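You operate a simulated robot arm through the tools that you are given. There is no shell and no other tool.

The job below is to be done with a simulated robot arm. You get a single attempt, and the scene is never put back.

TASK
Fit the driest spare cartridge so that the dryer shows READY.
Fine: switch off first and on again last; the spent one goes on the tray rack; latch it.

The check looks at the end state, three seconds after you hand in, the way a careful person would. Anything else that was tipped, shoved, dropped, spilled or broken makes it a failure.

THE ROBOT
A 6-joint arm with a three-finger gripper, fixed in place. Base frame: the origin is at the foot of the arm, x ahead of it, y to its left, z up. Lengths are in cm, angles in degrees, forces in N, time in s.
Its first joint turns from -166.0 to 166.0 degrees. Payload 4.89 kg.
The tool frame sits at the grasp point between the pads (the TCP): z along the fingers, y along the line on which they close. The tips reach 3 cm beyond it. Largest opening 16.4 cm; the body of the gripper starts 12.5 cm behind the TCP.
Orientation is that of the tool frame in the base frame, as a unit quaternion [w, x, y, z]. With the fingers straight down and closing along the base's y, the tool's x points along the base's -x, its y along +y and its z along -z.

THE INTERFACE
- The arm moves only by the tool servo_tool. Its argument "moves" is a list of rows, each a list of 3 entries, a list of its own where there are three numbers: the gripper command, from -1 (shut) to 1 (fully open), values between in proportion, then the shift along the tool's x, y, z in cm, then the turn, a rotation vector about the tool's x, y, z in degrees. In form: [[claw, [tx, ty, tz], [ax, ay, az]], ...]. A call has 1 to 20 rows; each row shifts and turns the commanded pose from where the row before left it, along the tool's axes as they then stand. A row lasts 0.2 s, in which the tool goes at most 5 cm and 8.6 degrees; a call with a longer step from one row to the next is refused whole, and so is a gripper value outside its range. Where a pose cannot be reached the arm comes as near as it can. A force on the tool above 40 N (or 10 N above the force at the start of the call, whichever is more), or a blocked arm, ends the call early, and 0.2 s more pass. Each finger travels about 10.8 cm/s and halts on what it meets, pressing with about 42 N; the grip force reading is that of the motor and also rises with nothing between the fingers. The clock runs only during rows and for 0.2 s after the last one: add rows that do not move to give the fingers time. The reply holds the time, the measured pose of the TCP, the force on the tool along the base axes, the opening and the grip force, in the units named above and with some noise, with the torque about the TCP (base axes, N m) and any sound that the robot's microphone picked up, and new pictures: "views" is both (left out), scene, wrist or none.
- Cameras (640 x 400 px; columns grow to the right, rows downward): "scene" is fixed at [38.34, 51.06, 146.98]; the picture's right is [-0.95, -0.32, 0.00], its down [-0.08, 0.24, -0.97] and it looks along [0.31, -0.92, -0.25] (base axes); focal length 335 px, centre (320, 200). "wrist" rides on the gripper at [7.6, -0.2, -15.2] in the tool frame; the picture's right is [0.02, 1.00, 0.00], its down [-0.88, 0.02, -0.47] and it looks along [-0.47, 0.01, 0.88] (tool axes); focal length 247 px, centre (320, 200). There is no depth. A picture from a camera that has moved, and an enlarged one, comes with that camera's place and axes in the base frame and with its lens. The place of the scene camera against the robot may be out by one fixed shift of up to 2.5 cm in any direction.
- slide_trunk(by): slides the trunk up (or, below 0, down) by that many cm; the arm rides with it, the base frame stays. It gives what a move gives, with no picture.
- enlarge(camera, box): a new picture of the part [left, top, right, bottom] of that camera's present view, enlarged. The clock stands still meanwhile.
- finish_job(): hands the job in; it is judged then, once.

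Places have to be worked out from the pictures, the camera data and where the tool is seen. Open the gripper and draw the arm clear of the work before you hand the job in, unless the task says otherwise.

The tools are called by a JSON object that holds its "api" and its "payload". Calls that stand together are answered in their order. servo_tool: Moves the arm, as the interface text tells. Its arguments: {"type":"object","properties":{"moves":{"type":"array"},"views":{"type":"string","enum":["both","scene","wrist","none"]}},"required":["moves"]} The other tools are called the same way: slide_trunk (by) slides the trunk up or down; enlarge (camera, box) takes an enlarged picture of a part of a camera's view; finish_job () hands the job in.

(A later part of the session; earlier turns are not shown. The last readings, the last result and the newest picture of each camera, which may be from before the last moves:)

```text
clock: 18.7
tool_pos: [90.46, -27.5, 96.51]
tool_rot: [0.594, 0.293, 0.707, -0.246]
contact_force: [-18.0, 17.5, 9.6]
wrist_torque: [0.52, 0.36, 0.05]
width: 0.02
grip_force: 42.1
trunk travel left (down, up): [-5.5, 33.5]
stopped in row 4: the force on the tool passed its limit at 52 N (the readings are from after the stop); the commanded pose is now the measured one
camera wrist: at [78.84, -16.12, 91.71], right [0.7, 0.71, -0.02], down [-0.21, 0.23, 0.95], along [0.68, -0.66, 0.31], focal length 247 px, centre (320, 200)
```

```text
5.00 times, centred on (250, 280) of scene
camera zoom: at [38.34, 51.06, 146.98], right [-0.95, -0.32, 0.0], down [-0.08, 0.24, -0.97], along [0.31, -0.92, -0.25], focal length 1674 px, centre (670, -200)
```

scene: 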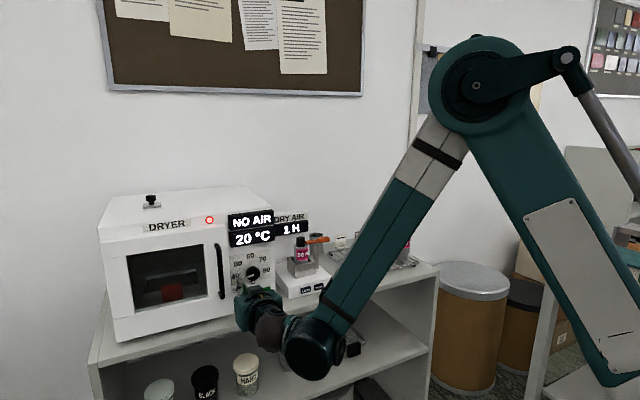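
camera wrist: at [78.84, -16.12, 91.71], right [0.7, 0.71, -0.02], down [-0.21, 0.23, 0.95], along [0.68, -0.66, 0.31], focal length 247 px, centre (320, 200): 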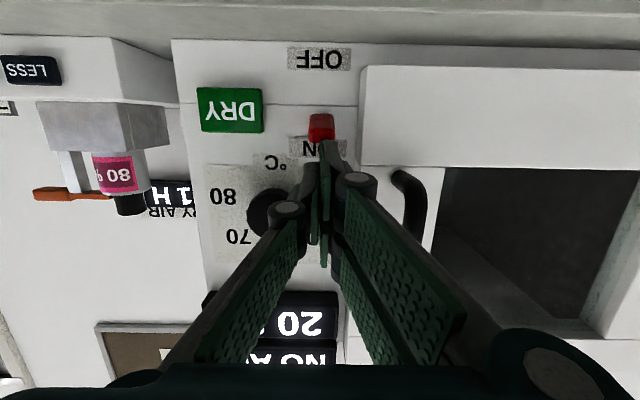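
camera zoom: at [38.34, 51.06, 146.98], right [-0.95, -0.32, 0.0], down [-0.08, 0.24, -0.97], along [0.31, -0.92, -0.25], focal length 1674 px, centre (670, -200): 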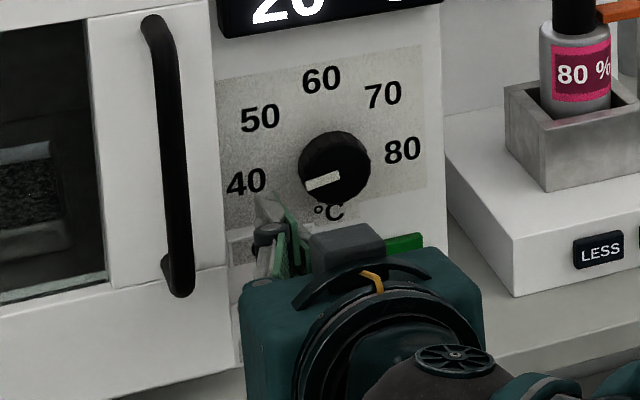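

The tips touched the panel at u≈86.5 (closer than I estimated); nothing seems moved, knob still at 40. I'll back off 0.8 cm and then press straight down on the toggle in small steps.

{"api": "servo_tool", "payload": {"moves": [[-1, [0, 0, -0.8], [0, 0, 0]], [-1, [0, 0, 0], [0, 0, 0]], [-1, [0.49, 0, 0.087], [0, 0, 0]], [-1, [0.49, 0, 0.087], [0, 0, 0]], [-1, [0.49, 0, 0.087], [0, 0, 0]], [-1, [0.49, 0, 0.087], [0, 0, 0]], [-1, [0, 0, 0], [0, 0, 0]]], "views": "wrist"}}

{"api": "enlarge", "payload": {"camera": "wrist", "box": [240, 60, 400, 240]}}

```text
clock: 20.3
tool_pos: [90.03, -27.09, 94.62]
tool_rot: [0.594, 0.294, 0.708, -0.245]
contact_force: [-0.6, 0.0, 0.7]
wrist_torque: [0.01, 0.01, -0.01]
width: 0.01
grip_force: 41.9
trunk travel left (down, up): [-5.5, 33.5]
camera wrist: at [78.46, -15.65, 89.71], right [0.7, 0.71, -0.02], down [-0.21, 0.23, 0.95], along [0.68, -0.66, 0.31], focal length 247 px, centre (320, 200)
```

wrist: 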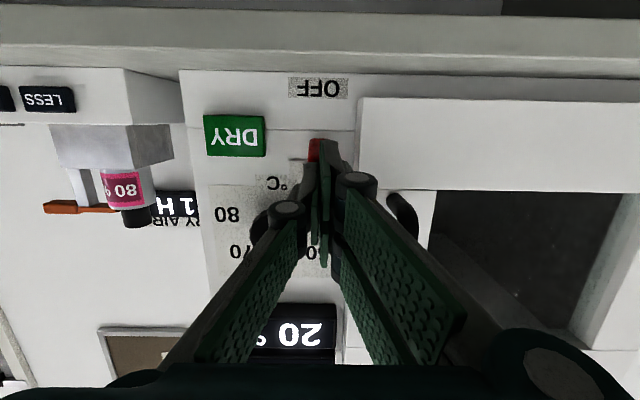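

```text
2.22 times, centred on (320, 150) of wrist
camera zoom: at [78.46, -15.65, 89.71], right [0.7, 0.71, -0.02], down [-0.21, 0.23, 0.95], along [0.68, -0.66, 0.31], focal length 549 px, centre (320, 311)
```

zoom: 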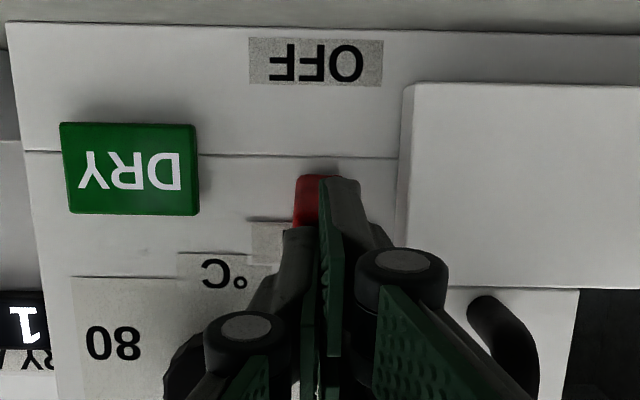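

No force and the toggle appears partly hidden behind the right finger, so the finger geometry needs a closer look before pressing more.

{"api": "enlarge", "payload": {"camera": "wrist", "box": [290, 120, 360, 190]}}

{"api": "enlarge", "payload": {"camera": "scene", "box": [215, 250, 275, 310]}}

```text
5.71 times, centred on (325, 155) of wrist
camera zoom: at [78.46, -15.65, 89.71], right [0.7, 0.71, -0.02], down [-0.21, 0.23, 0.95], along [0.68, -0.66, 0.31], focal length 1411 px, centre (291, 457)
```

zoom: 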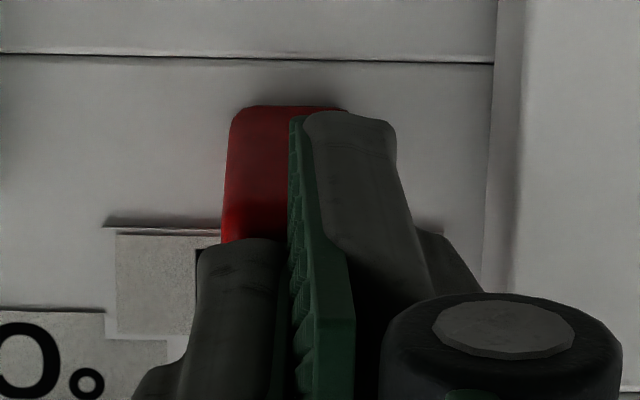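

```text
6.67 times, centred on (245, 280) of scene
camera zoom: at [38.34, 51.06, 146.98], right [-0.95, -0.32, 0.0], down [-0.08, 0.24, -0.97], along [0.31, -0.92, -0.25], focal length 2232 px, centre (820, -333)
```

zoom: 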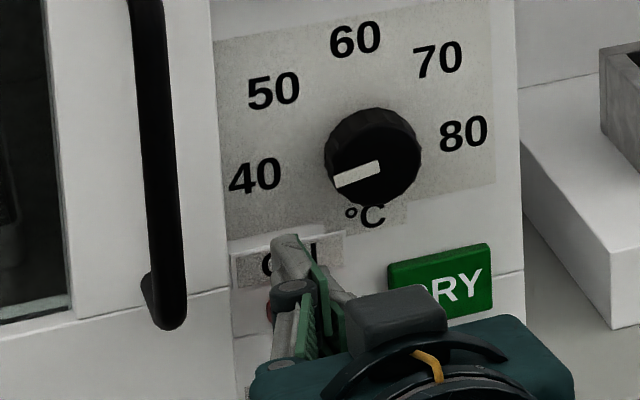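

The right fingertip sits ~1.5 cm lower than nominal, so the earlier bump was its end against the toggle tip (u≈86.4); the panel is at ~88.7. I'll raise ~2.8 cm, advance so the tip overhangs the toggle, and look again.

{"api": "servo_tool", "payload": {"moves": [[-1, [0, 0, -0.4], [0, 0, 0]], [-1, [-1.4, 0, -0.25], [0, 0, 0]], [-1, [-1.4, 0, -0.25], [0, 0, 0]], [-1, [-0.2, 0, 1.2], [0, 0, 0]], [-1, [-0.2, 0, 1.0], [0, 0, 0]], [-1, [0, 0, 0], [0, 0, 0]]], "views": "wrist"}}

{"api": "enlarge", "payload": {"camera": "wrist", "box": [270, 80, 370, 180]}}

{"api": "enlarge", "payload": {"camera": "scene", "box": [215, 250, 275, 310]}}

```text
clock: 21.7
tool_pos: [91.44, -28.48, 97.41]
tool_rot: [0.594, 0.292, 0.708, -0.244]
contact_force: [0.6, -0.1, -0.2]
wrist_torque: [0.05, 0.01, 0.0]
width: 0.01
grip_force: 42.2
trunk travel left (down, up): [-5.5, 33.5]
camera wrist: at [79.78, -16.96, 92.65], right [0.7, 0.71, -0.02], down [-0.21, 0.23, 0.95], along [0.68, -0.66, 0.31], focal length 247 px, centre (320, 200)
```

wrist: 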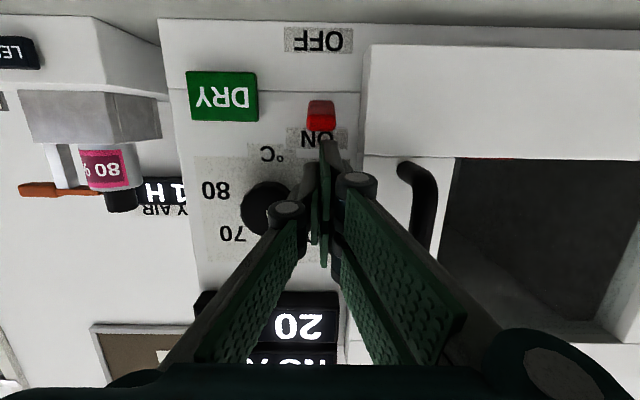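

```text
4.00 times, centred on (320, 130) of wrist
camera zoom: at [79.78, -16.96, 92.65], right [0.7, 0.71, -0.02], down [-0.21, 0.23, 0.95], along [0.68, -0.66, 0.31], focal length 988 px, centre (320, 480)
```

zoom: 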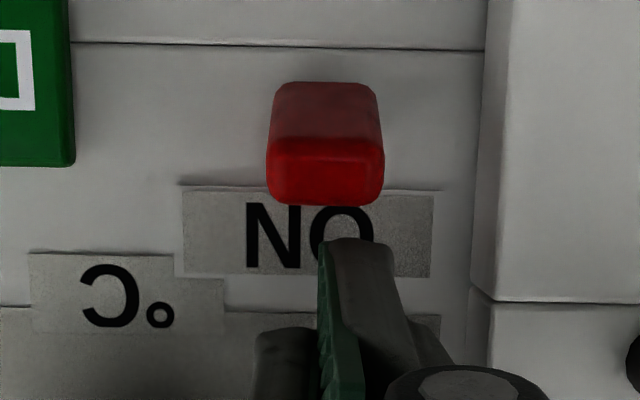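

```text
6.67 times, centred on (245, 280) of scene
camera zoom: at [38.34, 51.06, 146.98], right [-0.95, -0.32, 0.0], down [-0.08, 0.24, -0.97], along [0.31, -0.92, -0.25], focal length 2232 px, centre (820, -333)
```

zoom: 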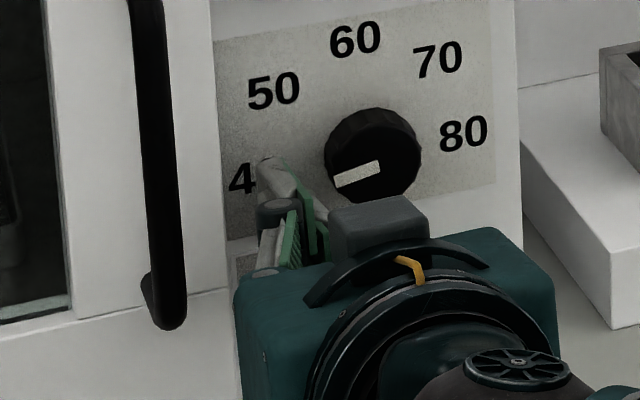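

The finger is now clearly above the toggle with no contact. Pressing straight down in small steps.

{"api": "servo_tool", "payload": {"moves": [[-1, [0.49, 0, 0.087], [0, 0, 0]], [-1, [0.49, 0, 0.087], [0, 0, 0]], [-1, [0.49, 0, 0.087], [0, 0, 0]], [-1, [0.49, 0, 0.087], [0, 0, 0]], [-1, [0.3, 0, 0.05], [0, 0, 0]], [-1, [0.3, 0, 0.05], [0, 0, 0]], [-1, [0.3, 0, 0.05], [0, 0, 0]]], "views": "both"}}

{"api": "enlarge", "payload": {"camera": "wrist", "box": [270, 80, 370, 180]}}

```text
clock: 23.3
tool_pos: [91.37, -28.31, 94.67]
tool_rot: [0.594, 0.292, 0.708, -0.245]
contact_force: [2.9, -0.9, 21.9]
wrist_torque: [-0.25, -0.47, 0.05]
width: 0.0
grip_force: 41.8
trunk travel left (down, up): [-5.5, 33.5]
camera wrist: at [79.71, -16.95, 89.89], right [0.7, 0.71, -0.02], down [-0.21, 0.23, 0.95], along [0.68, -0.66, 0.31], focal length 247 px, centre (320, 200)
```

scene: 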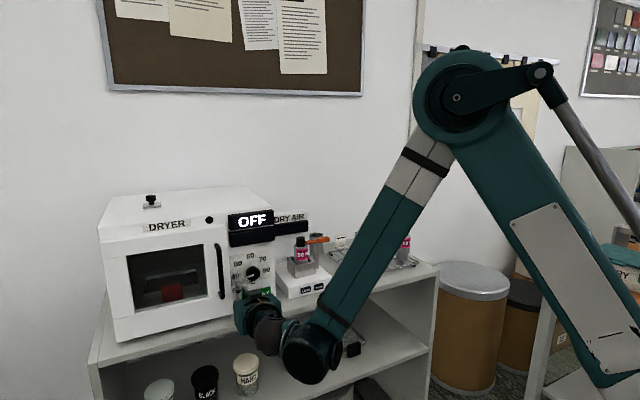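
wrist: 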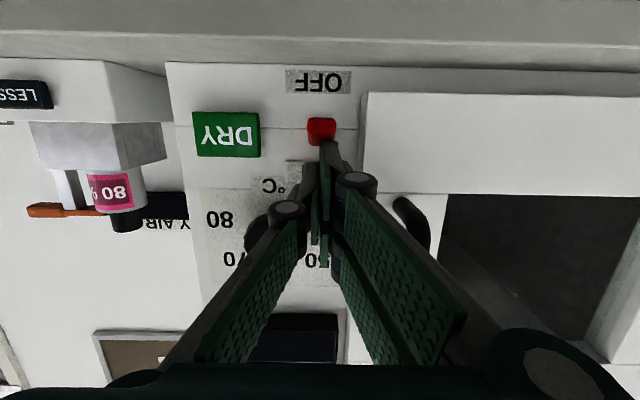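

```text
4.00 times, centred on (320, 130) of wrist
camera zoom: at [79.71, -16.95, 89.89], right [0.7, 0.71, -0.02], down [-0.21, 0.23, 0.95], along [0.68, -0.66, 0.31], focal length 988 px, centre (320, 480)
```

zoom: 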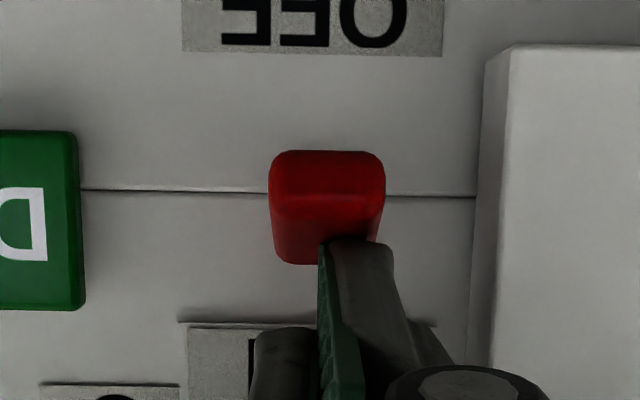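

The display now reads OFF. I'll lift off, retreat, go back to 60° tilt and move in front of the dry-air unit to study the latch lever.

{"api": "servo_tool", "payload": {"moves": [[-1, [-1.2, 0, -0.2], [0, 0, 0]], [-1, [0, 0, -4], [0, 0, 0]], [-1, [0, 0, -4], [0, 0, 0]], [-1, [0, 0, -4], [0, 0, 0]], [-1, [0, 0, 0], [0, 6.7, 0]], [-1, [0, 0, 0], [0, 6.7, 0]], [-1, [0, 0, 0], [0, 6.6, 0]], [-1, [-1.4, -4.05, 0], [0, 0, 0]], [-1, [-1.4, -4.05, 0], [0, 0, 0]], [-1, [-1.4, -4.05, 0], [0, 0, 0]], [-1, [-1.4, -4.05, 0], [0, 0, 0]], [-1, [-1.4, -4.05, 0], [0, 0, 0]], [-1, [-1.4, -4.05, 0], [0, 0, 0]], [-1, [-1.4, -4.05, 0], [0, 0, 0]], [-1, [-1.4, -4.05, 0], [0, 0, 0]], [-1, [0, 0, 0], [0, 0, 0]]]}}

{"api": "enlarge", "payload": {"camera": "wrist", "box": [240, 120, 440, 280]}}

{"api": "enlarge", "payload": {"camera": "scene", "box": [215, 200, 275, 320]}}

```text
clock: 26.7
tool_pos: [64.08, -46.94, 107.51]
tool_rot: [0.461, 0.331, 0.801, -0.19]
contact_force: [0.8, 0.8, -0.9]
wrist_torque: [-0.06, 0.07, -0.09]
width: 0.02
grip_force: 42.2
trunk travel left (down, up): [-5.5, 33.5]
camera wrist: at [51.88, -35.04, 108.61], right [0.7, 0.71, -0.02], down [0.04, -0.01, 1.0], along [0.71, -0.7, -0.03], focal length 247 px, centre (320, 200)
```

scene: 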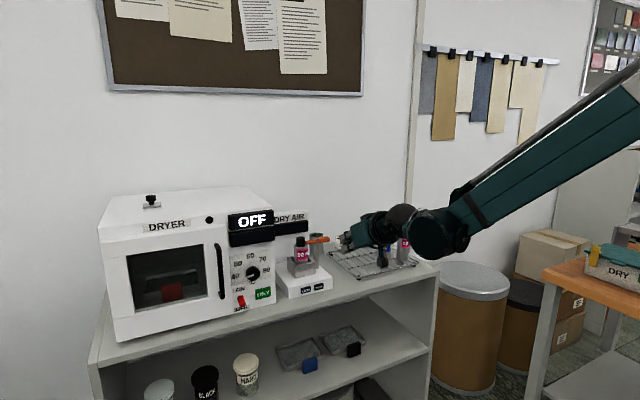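
wrist: 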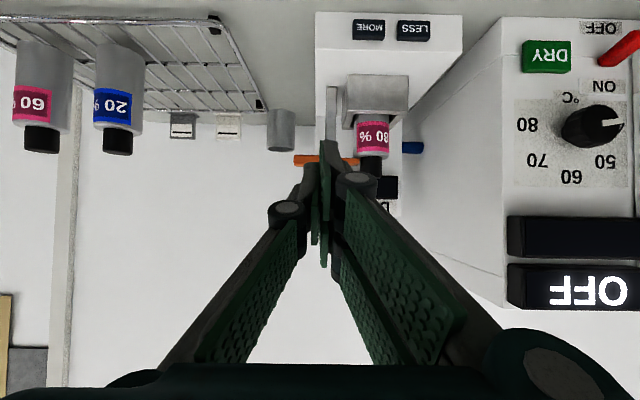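

```text
2.50 times, centred on (340, 200) of wrist
camera zoom: at [51.88, -35.04, 108.61], right [0.7, 0.71, -0.02], down [0.04, -0.01, 1.0], along [0.71, -0.7, -0.03], focal length 617 px, centre (270, 200)
```

zoom: 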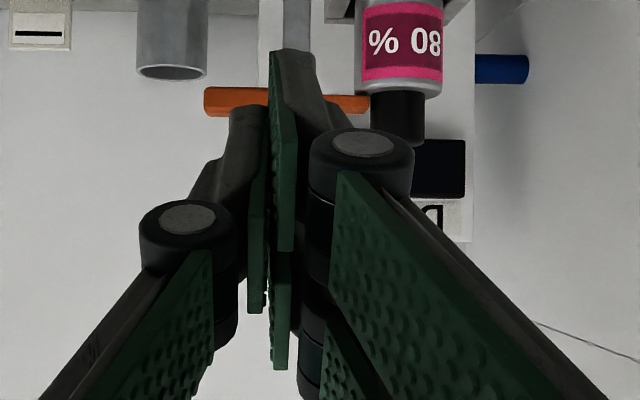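

```text
3.33 times, centred on (245, 260) of scene
camera zoom: at [38.34, 51.06, 146.98], right [-0.95, -0.32, 0.0], down [-0.08, 0.24, -0.97], along [0.31, -0.92, -0.25], focal length 1116 px, centre (570, 0)
```

zoom: 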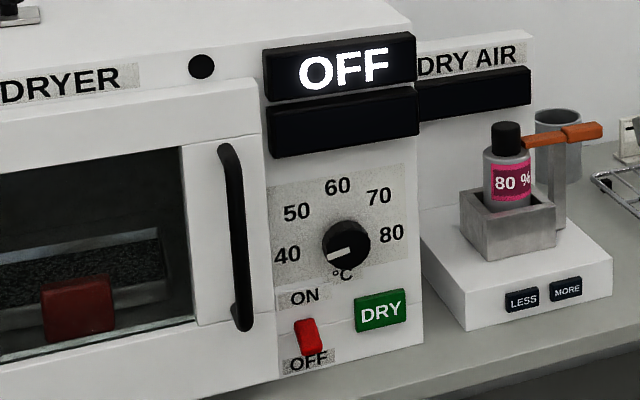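

OFF confirmed, knob untouched. Before using the fingers on the latch I want to understand their apparent asymmetry, so I'll open them partway here in free space and look.

{"api": "servo_tool", "payload": {"moves": [[-0.4, [0, 0, 0], [0, 0, 0]], [-0.4, [0, 0, 0], [0, 0, 0]], [-0.4, [0, 0, 0], [0, 0, 0]]], "views": "both"}}

{"api": "enlarge", "payload": {"camera": "wrist", "box": [220, 100, 420, 280]}}

{"api": "enlarge", "payload": {"camera": "scene", "box": [300, 200, 400, 280]}}

```text
clock: 27.5
tool_pos: [64.0, -46.82, 107.58]
tool_rot: [0.462, 0.332, 0.8, -0.191]
contact_force: [-0.4, 0.7, -0.5]
wrist_torque: [-0.01, -0.01, 0.01]
width: 4.91
grip_force: 0.0
trunk travel left (down, up): [-5.5, 33.5]
camera wrist: at [51.88, -35.02, 108.59], right [0.7, 0.71, -0.02], down [0.04, -0.01, 1.0], along [0.71, -0.7, -0.03], focal length 247 px, centre (320, 200)
```

scene: 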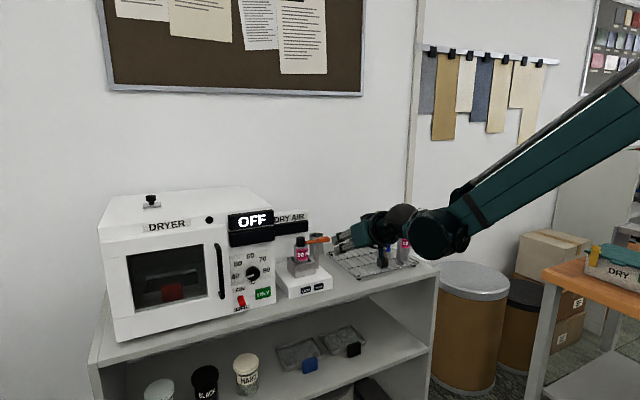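
wrist: 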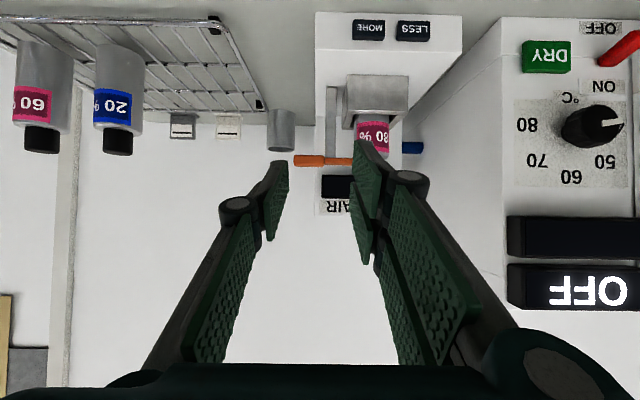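

```text
2.22 times, centred on (320, 190) of wrist
camera zoom: at [51.88, -35.02, 108.59], right [0.7, 0.71, -0.02], down [0.04, -0.01, 1.0], along [0.71, -0.7, -0.03], focal length 549 px, centre (320, 222)
```

zoom: 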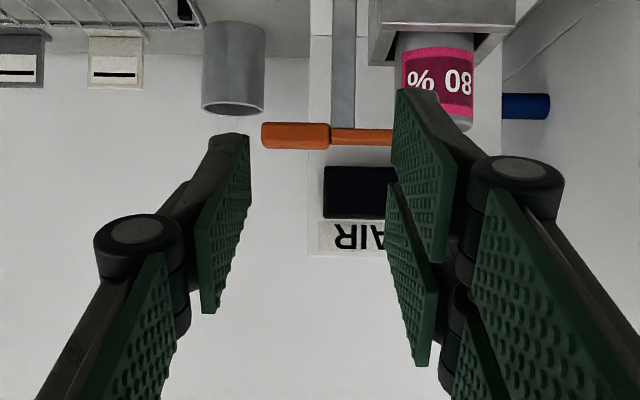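

```text
5.00 times, centred on (350, 240) of scene
camera zoom: at [38.34, 51.06, 146.98], right [-0.95, -0.32, 0.0], down [-0.08, 0.24, -0.97], along [0.31, -0.92, -0.25], focal length 1674 px, centre (170, 0)
```

zoom: 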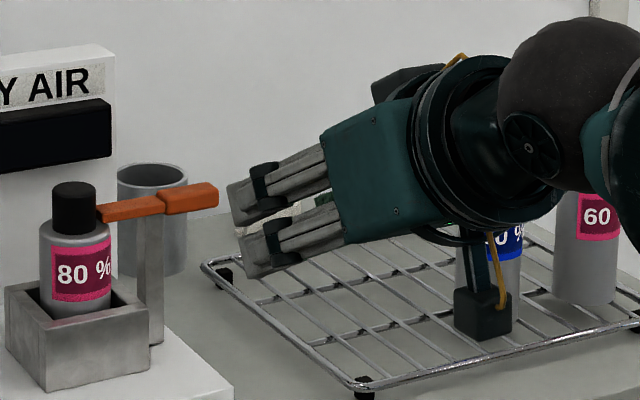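

Now it makes sense: the gripper has one finger on the left and two on the right (offset fore/aft). I'll close it and bring the tips just in front of the lever's orange handle (v≈9.7, z≈101.6) for a gentle outward push test.

{"api": "servo_tool", "payload": {"moves": [[-1, [0, 0, 0], [0, 0, 0]], [-1, [0, 0, 0], [0, 0, 0]], [-1, [-0.73, -0.8, 4.1], [0, 0, 0]], [-1, [-0.73, -0.8, 4.1], [0, 0, 0]], [-1, [-0.73, -0.8, 3.6], [0, 0, 0]], [-1, [0, 0, 0], [0, 0, 0]]], "views": "both"}}

{"api": "enlarge", "payload": {"camera": "wrist", "box": [240, 60, 440, 220]}}

{"api": "enlarge", "payload": {"camera": "scene", "box": [280, 210, 380, 290]}}

```text
clock: 28.9
tool_pos: [70.28, -56.61, 103.47]
tool_rot: [0.462, 0.333, 0.8, -0.192]
contact_force: [-0.1, -0.6, 0.3]
wrist_torque: [-0.02, 0.03, -0.02]
width: 0.0
grip_force: 42.2
trunk travel left (down, up): [-5.5, 33.5]
camera wrist: at [58.14, -44.76, 104.57], right [0.7, 0.71, -0.02], down [0.04, -0.01, 1.0], along [0.71, -0.7, -0.03], focal length 247 px, centre (320, 200)
```

scene: 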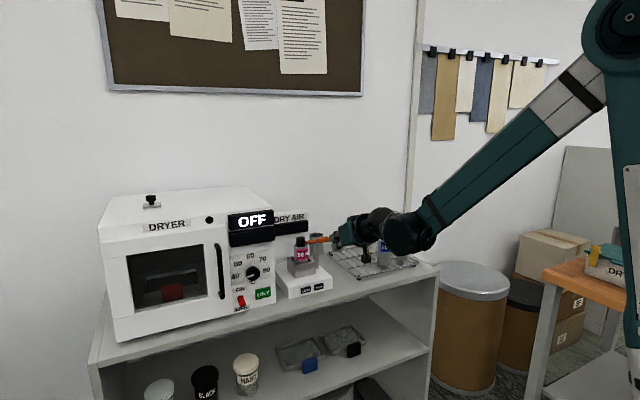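
wrist: 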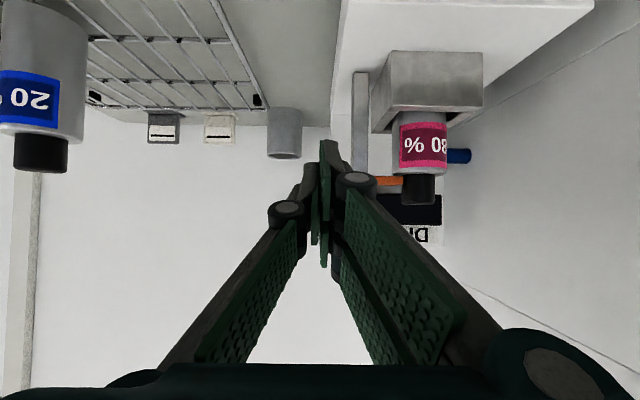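

```text
2.50 times, centred on (340, 140) of wrist
camera zoom: at [58.14, -44.76, 104.57], right [0.7, 0.71, -0.02], down [0.04, -0.01, 1.0], along [0.71, -0.7, -0.03], focal length 617 px, centre (270, 350)
```

zoom: 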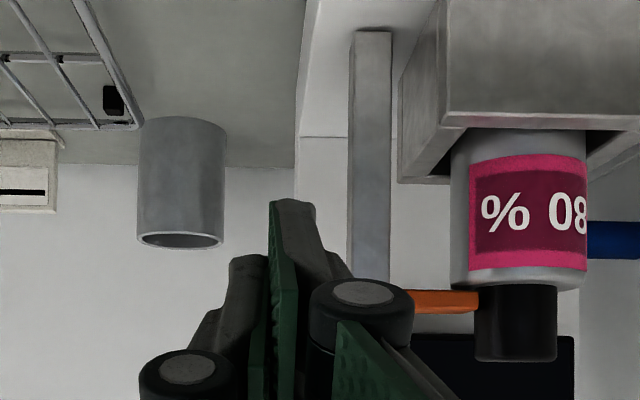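

```text
5.00 times, centred on (330, 250) of scene
camera zoom: at [38.34, 51.06, 146.98], right [-0.95, -0.32, 0.0], down [-0.08, 0.24, -0.97], along [0.31, -0.92, -0.25], focal length 1674 px, centre (270, -50)
```

zoom: 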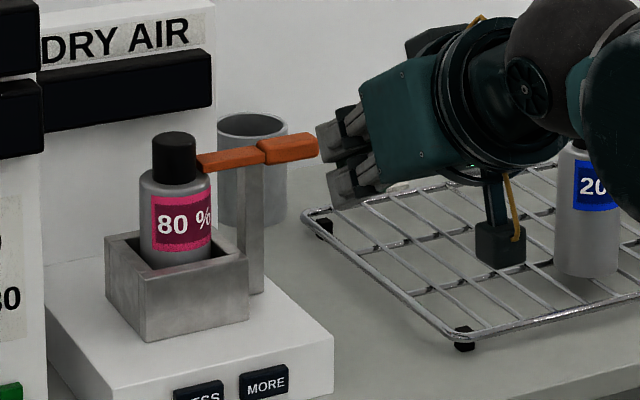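

Tips are at u≈92.3, centered on the handle's height. I'll advance outward in small steps until light contact.

{"api": "servo_tool", "payload": {"moves": [[-1, [-0.5, 0, 0.866], [0, 0, 0]], [-1, [-0.5, 0, 0.866], [0, 0, 0]], [-1, [-0.5, 0, 0.866], [0, 0, 0]], [-1, [-0.25, 0, 0.433], [0, 0, 0]], [-1, [-0.25, 0, 0.433], [0, 0, 0]], [-1, [-0.15, 0, 0.26], [0, 0, 0]], [-1, [-0.15, 0, 0.26], [0, 0, 0]]], "views": "scene"}}

{"api": "enlarge", "payload": {"camera": "scene", "box": [280, 210, 380, 290]}}

```text
clock: 30.5
tool_pos: [73.71, -59.86, 103.54]
tool_rot: [0.462, 0.332, 0.8, -0.191]
contact_force: [-0.7, 0.6, -0.4]
wrist_torque: [0.01, 0.02, 0.0]
width: 0.0
grip_force: 41.2
trunk travel left (down, up): [-5.5, 33.5]
```

scene: 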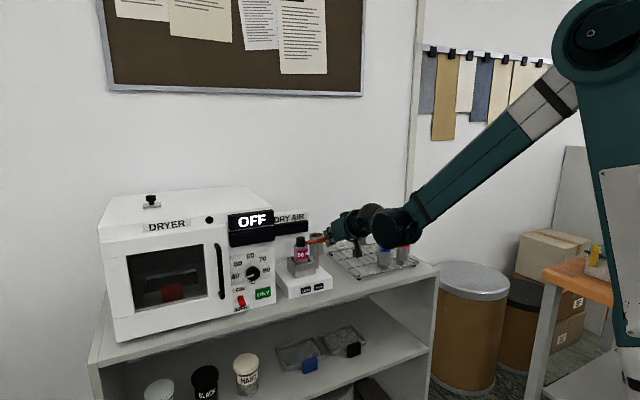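

```text
5.00 times, centred on (330, 250) of scene
camera zoom: at [38.34, 51.06, 146.98], right [-0.95, -0.32, 0.0], down [-0.08, 0.24, -0.97], along [0.31, -0.92, -0.25], focal length 1674 px, centre (270, -50)
```

zoom: 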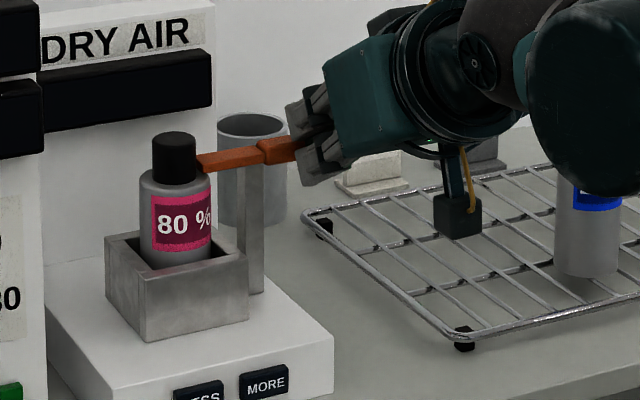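

No contact yet. Continuing a little further outward in fine steps.

{"api": "servo_tool", "payload": {"moves": [[-1, [-0.15, 0, 0.26], [0, 0, 0]], [-1, [-0.15, 0, 0.26], [0, 0, 0]], [-1, [-0.15, 0, 0.26], [0, 0, 0]], [-1, [-0.15, 0, 0.26], [0, 0, 0]]], "views": "scene"}}

{"api": "enlarge", "payload": {"camera": "scene", "box": [280, 210, 380, 290]}}

```text
clock: 31.2
tool_pos: [73.86, -60.1, 103.68]
tool_rot: [0.461, 0.332, 0.8, -0.191]
contact_force: [-15.9, 16.5, 14.7]
wrist_torque: [-0.03, -0.09, -0.11]
width: 0.0
grip_force: 42.0
trunk travel left (down, up): [-5.5, 33.5]
stopped in row 3: the force on the tool passed its limit at 44 N (the readings are from after the stop); the commanded pose is now the measured one
```

scene: 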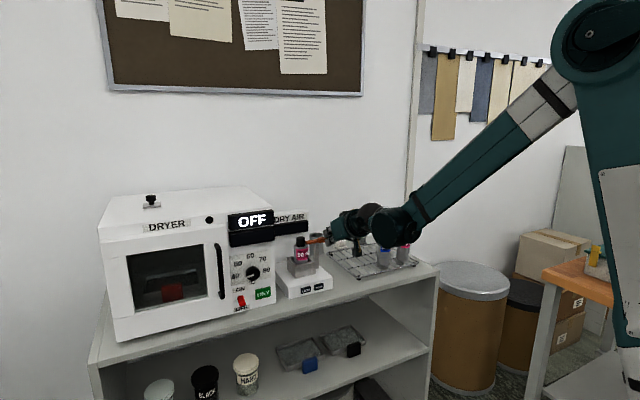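

```text
5.00 times, centred on (330, 250) of scene
camera zoom: at [38.34, 51.06, 146.98], right [-0.95, -0.32, 0.0], down [-0.08, 0.24, -0.97], along [0.31, -0.92, -0.25], focal length 1674 px, centre (270, -50)
```

zoom: 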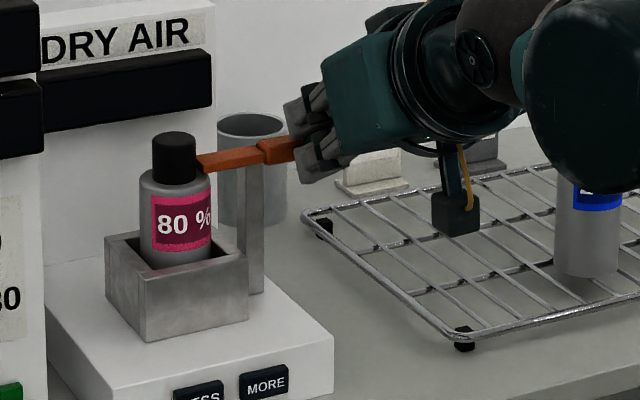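

Pushing the handle outward is rigidly blocked (44 N with no motion), so the lever should swing the other way: handle toward the robot. I'll back off, rise, and reduce the tilt to ~25° to reach behind the handle from above.

{"api": "servo_tool", "payload": {"moves": [[-1, [1.0, 0, -1.73], [0, 0, 0]], [-1, [1.0, 0, -1.73], [0, 0, 0]], [-1, [-3.5, 0, -2.02], [0, 0, 0]], [-1, [-3.5, 0, -2.02], [0, 0, 0]], [-1, [0, 0, 0], [0, 7, 0]], [-1, [0, 0, 0], [0, 7, 0]], [-1, [0, 0, 0], [0, 7, 0]], [-1, [0, 0, 0], [0, 7, 0]], [-1, [0, 0, 0], [0, 7, 0]], [-1, [0, 0, 0], [0, 0, 0]]]}}

{"api": "enlarge", "payload": {"camera": "wrist", "box": [240, 100, 440, 300]}}

{"api": "enlarge", "payload": {"camera": "scene", "box": [280, 210, 380, 290]}}

```text
clock: 33.4
tool_pos: [71.21, -57.41, 111.62]
tool_rot: [0.199, 0.373, 0.902, -0.081]
contact_force: [0.7, 0.3, 0.1]
wrist_torque: [0.0, -0.02, 0.03]
width: 0.01
grip_force: 41.6
trunk travel left (down, up): [-5.5, 33.5]
camera wrist: at [61.65, -48.11, 122.24], right [0.69, 0.72, -0.01], down [0.44, -0.41, 0.8], along [0.57, -0.56, -0.6], focal length 247 px, centre (320, 200)
```

scene: 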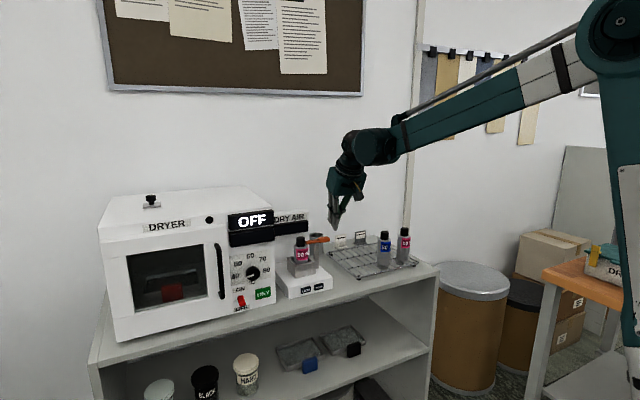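
wrist: 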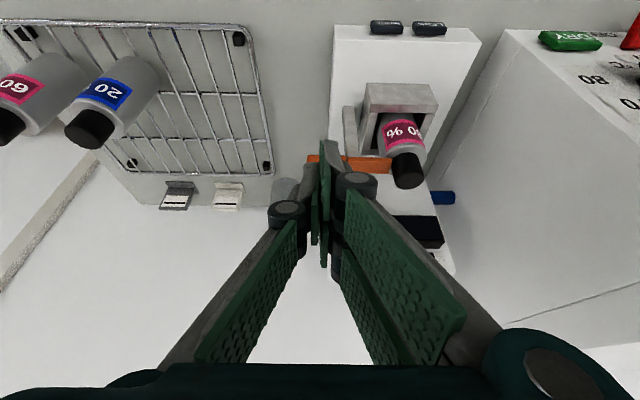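

```text
2.00 times, centred on (340, 200) of wrist
camera zoom: at [61.65, -48.11, 122.24], right [0.69, 0.72, -0.01], down [0.44, -0.41, 0.8], along [0.57, -0.56, -0.6], focal length 494 px, centre (280, 200)
```

zoom: 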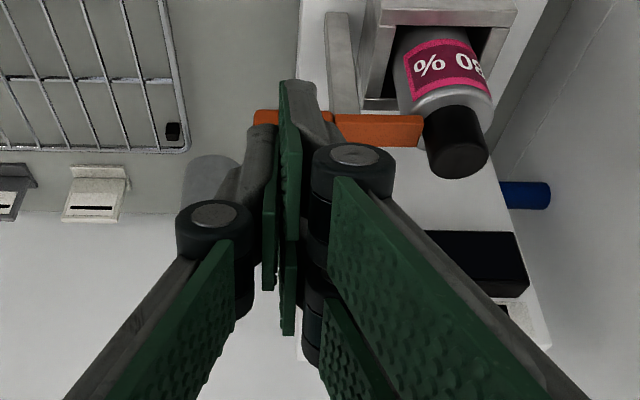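

```text
5.00 times, centred on (330, 250) of scene
camera zoom: at [38.34, 51.06, 146.98], right [-0.95, -0.32, 0.0], down [-0.08, 0.24, -0.97], along [0.31, -0.92, -0.25], focal length 1674 px, centre (270, -50)
```

zoom: 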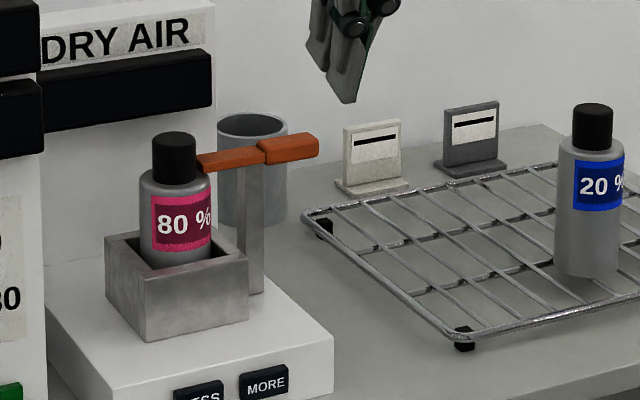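

Everything is undisturbed; lever handle spans u≈97.3–99.1 at z≈101–102.3, cap axis ≈(97.7, 19.6). I'll move outward at a safe height to be behind the handle, checking reach.

{"api": "servo_tool", "payload": {"moves": [[-1, [-3.4, -0.15, 1.6], [0, 0, 0]], [-1, [-3.4, -0.15, 1.6], [0, 0, 0]], [-1, [-3.4, -0.15, 1.6], [0, 0, 0]], [-1, [0, 0, 0], [0, 0, 0]]]}}

{"api": "enlarge", "payload": {"camera": "wrist", "box": [240, 60, 440, 260]}}

{"api": "enlarge", "payload": {"camera": "scene", "box": [280, 190, 380, 290]}}

```text
clock: 34.4
tool_pos: [78.92, -65.76, 111.51]
tool_rot: [0.198, 0.373, 0.903, -0.081]
contact_force: [0.8, -0.3, -1.1]
wrist_torque: [0.01, 0.02, 0.01]
width: 0.03
grip_force: 42.6
trunk travel left (down, up): [-5.5, 33.5]
camera wrist: at [69.36, -56.54, 122.19], right [0.69, 0.72, -0.01], down [0.44, -0.41, 0.8], along [0.57, -0.56, -0.6], focal length 247 px, centre (320, 200)
```

scene: 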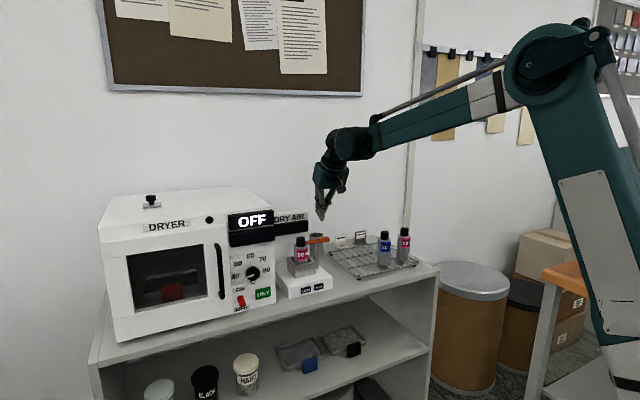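
wrist: 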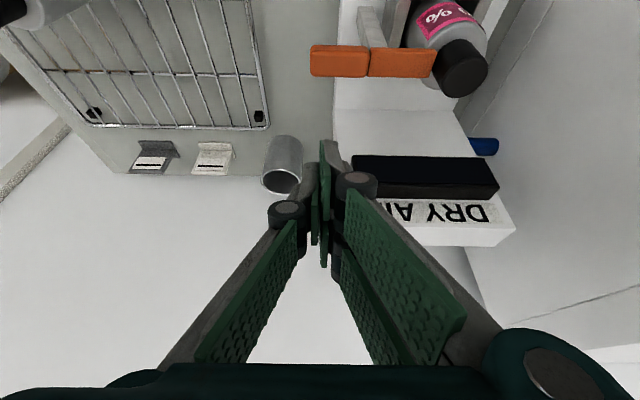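

```text
2.00 times, centred on (340, 160) of wrist
camera zoom: at [69.36, -56.54, 122.19], right [0.69, 0.72, -0.01], down [0.44, -0.41, 0.8], along [0.57, -0.56, -0.6], focal length 494 px, centre (280, 280)
```

zoom: 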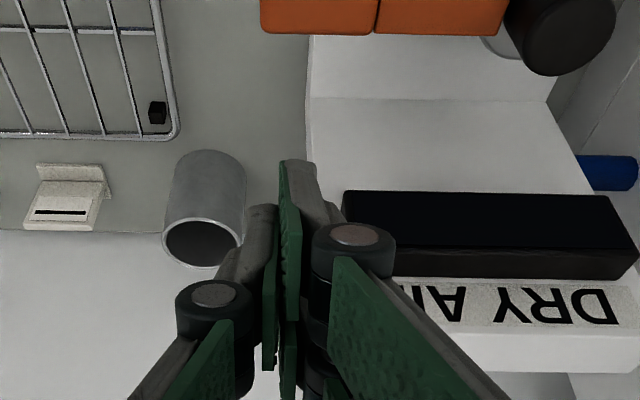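

```text
4.00 times, centred on (330, 240) of scene
camera zoom: at [38.34, 51.06, 146.98], right [-0.95, -0.32, 0.0], down [-0.08, 0.24, -0.97], along [0.31, -0.92, -0.25], focal length 1339 px, centre (280, 40)
```

zoom: 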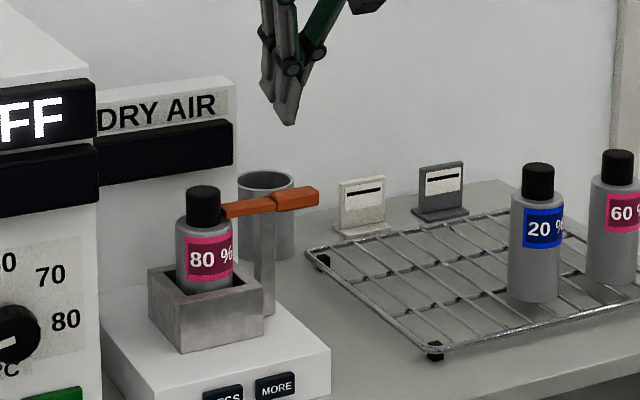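

Reach is fine and I see the handle clearly in front of the fingers. Descending behind it (no contact expected), then checking.

{"api": "servo_tool", "payload": {"moves": [[-1, [1.07, 0, 2.3], [0, 0, 0]], [-1, [1.07, 0, 2.3], [0, 0, 0]], [-1, [1.07, 0, 2.3], [0, 0, 0]], [-1, [0, 0, 0], [0, 0, 0]]]}}

{"api": "enlarge", "payload": {"camera": "wrist", "box": [260, 60, 440, 200]}}

{"api": "enlarge", "payload": {"camera": "scene", "box": [280, 200, 360, 280]}}

```text
clock: 35.4
tool_pos: [78.78, -65.71, 103.93]
tool_rot: [0.199, 0.373, 0.902, -0.081]
contact_force: [0.2, 0.1, 0.5]
wrist_torque: [0.03, 0.0, 0.01]
width: 0.0
grip_force: 41.7
trunk travel left (down, up): [-5.5, 33.5]
camera wrist: at [69.23, -56.49, 114.59], right [0.69, 0.72, -0.01], down [0.44, -0.41, 0.8], along [0.57, -0.56, -0.6], focal length 247 px, centre (320, 200)
```

scene: 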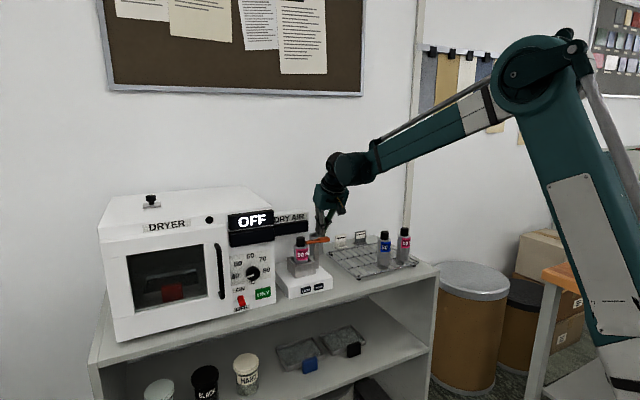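
wrist: 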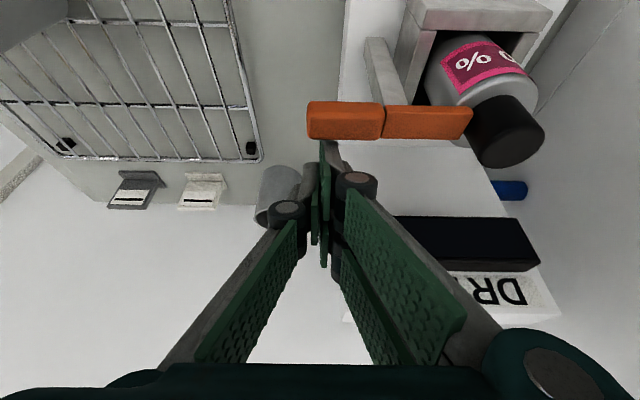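

```text
2.86 times, centred on (350, 130) of wrist
camera zoom: at [69.23, -56.49, 114.59], right [0.69, 0.72, -0.01], down [0.44, -0.41, 0.8], along [0.57, -0.56, -0.6], focal length 706 px, centre (234, 400)
```

zoom: 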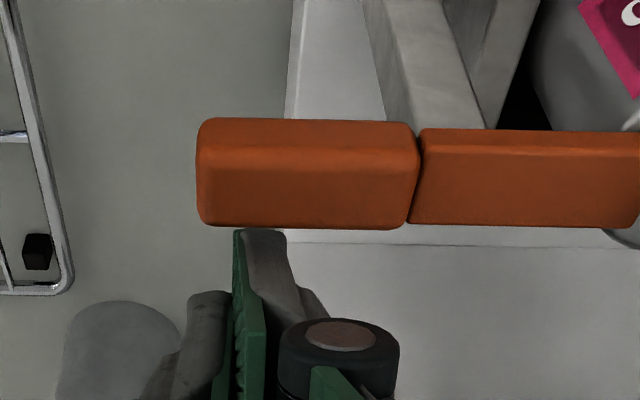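

```text
5.00 times, centred on (320, 240) of scene
camera zoom: at [38.34, 51.06, 146.98], right [-0.95, -0.32, 0.0], down [-0.08, 0.24, -0.97], along [0.31, -0.92, -0.25], focal length 1674 px, centre (320, 0)
```

zoom: 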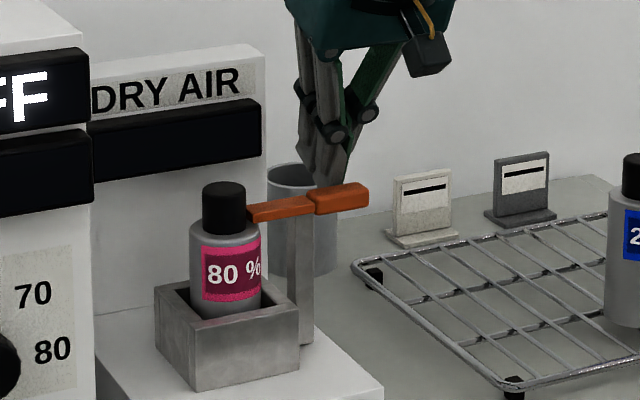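

The fingers are behind the handle. Now a gentle pull toward the robot in 0.3–0.4 cm steps.

{"api": "servo_tool", "payload": {"moves": [[-1, [0.362, 0, -0.169], [0, 0, 0]], [-1, [0.362, 0, -0.169], [0, 0, 0]], [-1, [0.362, 0, -0.169], [0, 0, 0]], [-1, [0.272, 0, -0.127], [0, 0, 0]], [-1, [0.272, 0, -0.127], [0, 0, 0]], [-1, [0.272, 0, -0.127], [0, 0, 0]]], "views": "wrist"}}

{"api": "enlarge", "payload": {"camera": "wrist", "box": [260, 60, 440, 200]}}

```text
clock: 36.8
tool_pos: [77.36, -64.24, 103.95]
tool_rot: [0.199, 0.373, 0.903, -0.081]
contact_force: [0.6, -0.9, -0.2]
wrist_torque: [0.0, 0.0, -0.03]
width: 0.01
grip_force: 42.1
trunk travel left (down, up): [-5.5, 33.5]
camera wrist: at [67.79, -54.93, 114.58], right [0.69, 0.72, -0.01], down [0.44, -0.41, 0.8], along [0.57, -0.56, -0.6], focal length 247 px, centre (320, 200)
```

wrist: 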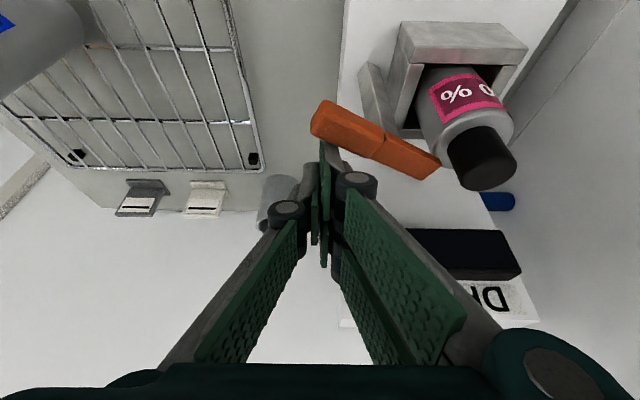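

```text
2.86 times, centred on (350, 130) of wrist
camera zoom: at [67.79, -54.93, 114.58], right [0.69, 0.72, -0.01], down [0.44, -0.41, 0.8], along [0.57, -0.56, -0.6], focal length 706 px, centre (234, 400)
```

zoom: 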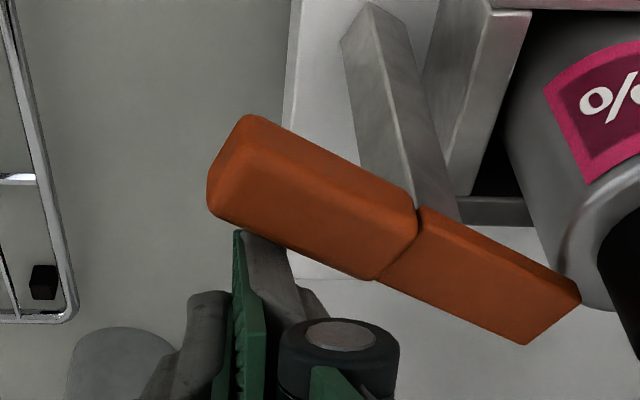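

The lever swings freely this way (~27° so far). Continuing along the arc to roughly 60°, then ~85°.

{"api": "servo_tool", "payload": {"moves": [[-1, [0.38, 0.24, -0.178], [0, 0, 0]], [-1, [0.38, 0.24, -0.178], [0, 0, 0]], [-1, [0.38, 0.24, -0.178], [0, 0, 0]], [-1, [0.38, 0.24, -0.178], [0, 0, 0]], [-1, [0, 0, 0], [0, 0, 0]]], "views": "wrist"}}

{"api": "enlarge", "payload": {"camera": "wrist", "box": [260, 60, 440, 200]}}

```text
clock: 38.0
tool_pos: [76.89, -62.32, 103.97]
tool_rot: [0.198, 0.373, 0.903, -0.081]
contact_force: [-0.9, 0.1, 0.1]
wrist_torque: [0.02, 0.01, 0.01]
width: 0.03
grip_force: 41.9
trunk travel left (down, up): [-5.5, 33.5]
camera wrist: at [67.34, -53.09, 114.55], right [0.69, 0.72, -0.01], down [0.44, -0.41, 0.8], along [0.57, -0.56, -0.6], focal length 247 px, centre (320, 200)
```

wrist: 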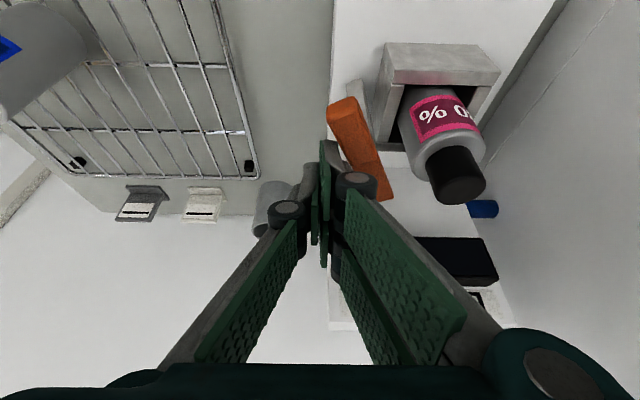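

```text
2.86 times, centred on (350, 130) of wrist
camera zoom: at [67.34, -53.09, 114.55], right [0.69, 0.72, -0.01], down [0.44, -0.41, 0.8], along [0.57, -0.56, -0.6], focal length 706 px, centre (234, 400)
```

zoom: 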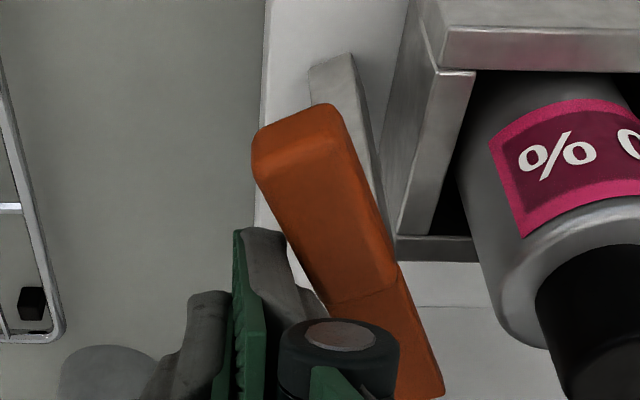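

Lever now ~65°. A bit further toward ~85–90°.

{"api": "servo_tool", "payload": {"moves": [[-1, [0.18, 0.35, -0.086], [0, 0, 0]], [-1, [0.18, 0.35, -0.086], [0, 0, 0]], [-1, [0.18, 0.35, -0.086], [0, 0, 0]], [-1, [0.1, 0.3, -0.05], [0, 0, 0]], [-1, [0, 0, 0], [0, 0, 0]]], "views": "wrist"}}

{"api": "enlarge", "payload": {"camera": "wrist", "box": [260, 60, 440, 200]}}

```text
clock: 39.2
tool_pos: [77.28, -60.97, 103.87]
tool_rot: [0.198, 0.374, 0.902, -0.081]
contact_force: [-1.5, -2.8, 0.8]
wrist_torque: [-0.04, 0.05, 0.11]
width: 0.0
grip_force: 41.7
trunk travel left (down, up): [-5.5, 33.5]
camera wrist: at [67.72, -51.71, 114.57], right [0.69, 0.72, -0.01], down [0.44, -0.41, 0.8], along [0.57, -0.56, -0.6], focal length 247 px, centre (320, 200)
```

wrist: 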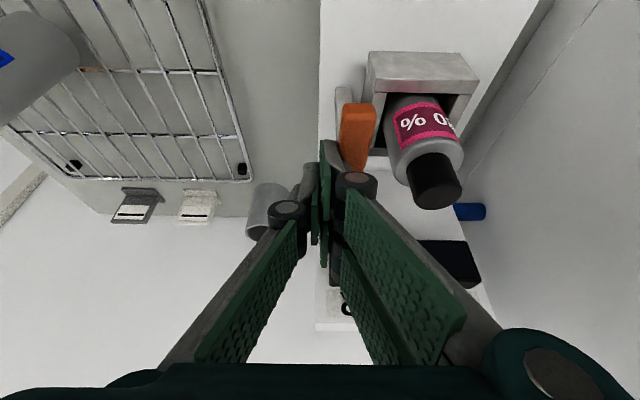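

```text
2.86 times, centred on (350, 130) of wrist
camera zoom: at [67.72, -51.71, 114.57], right [0.69, 0.72, -0.01], down [0.44, -0.41, 0.8], along [0.57, -0.56, -0.6], focal length 706 px, centre (234, 400)
```

zoom: 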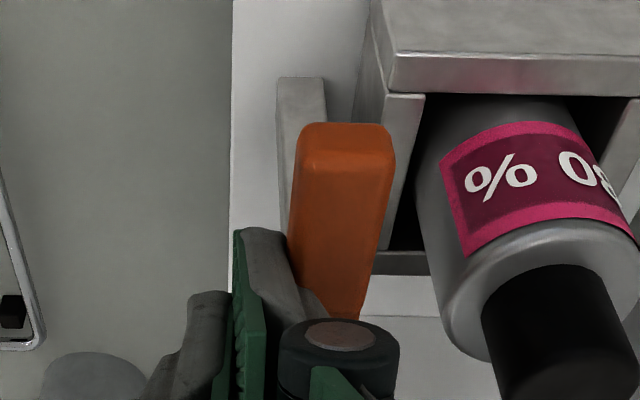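

The lever is fully out of the way (~88°). I'll move off it, rise, reduce tilt to 10°, open to ~5.5 cm and hover over the spent cartridge's cap.

{"api": "servo_tool", "payload": {"moves": [[-1, [0, -1.2, 0], [0, 0, 0]], [-1, [1.06, 0, 2.27], [0, 0, 0]]], "views": "none"}}

```text
clock: 39.8
tool_pos: [76.42, -61.77, 101.45]
tool_rot: [0.2, 0.373, 0.902, -0.081]
contact_force: [0.4, 1.4, -0.5]
wrist_torque: [-0.07, -0.02, 0.02]
width: 0.0
grip_force: 42.0
trunk travel left (down, up): [-5.5, 33.5]
```

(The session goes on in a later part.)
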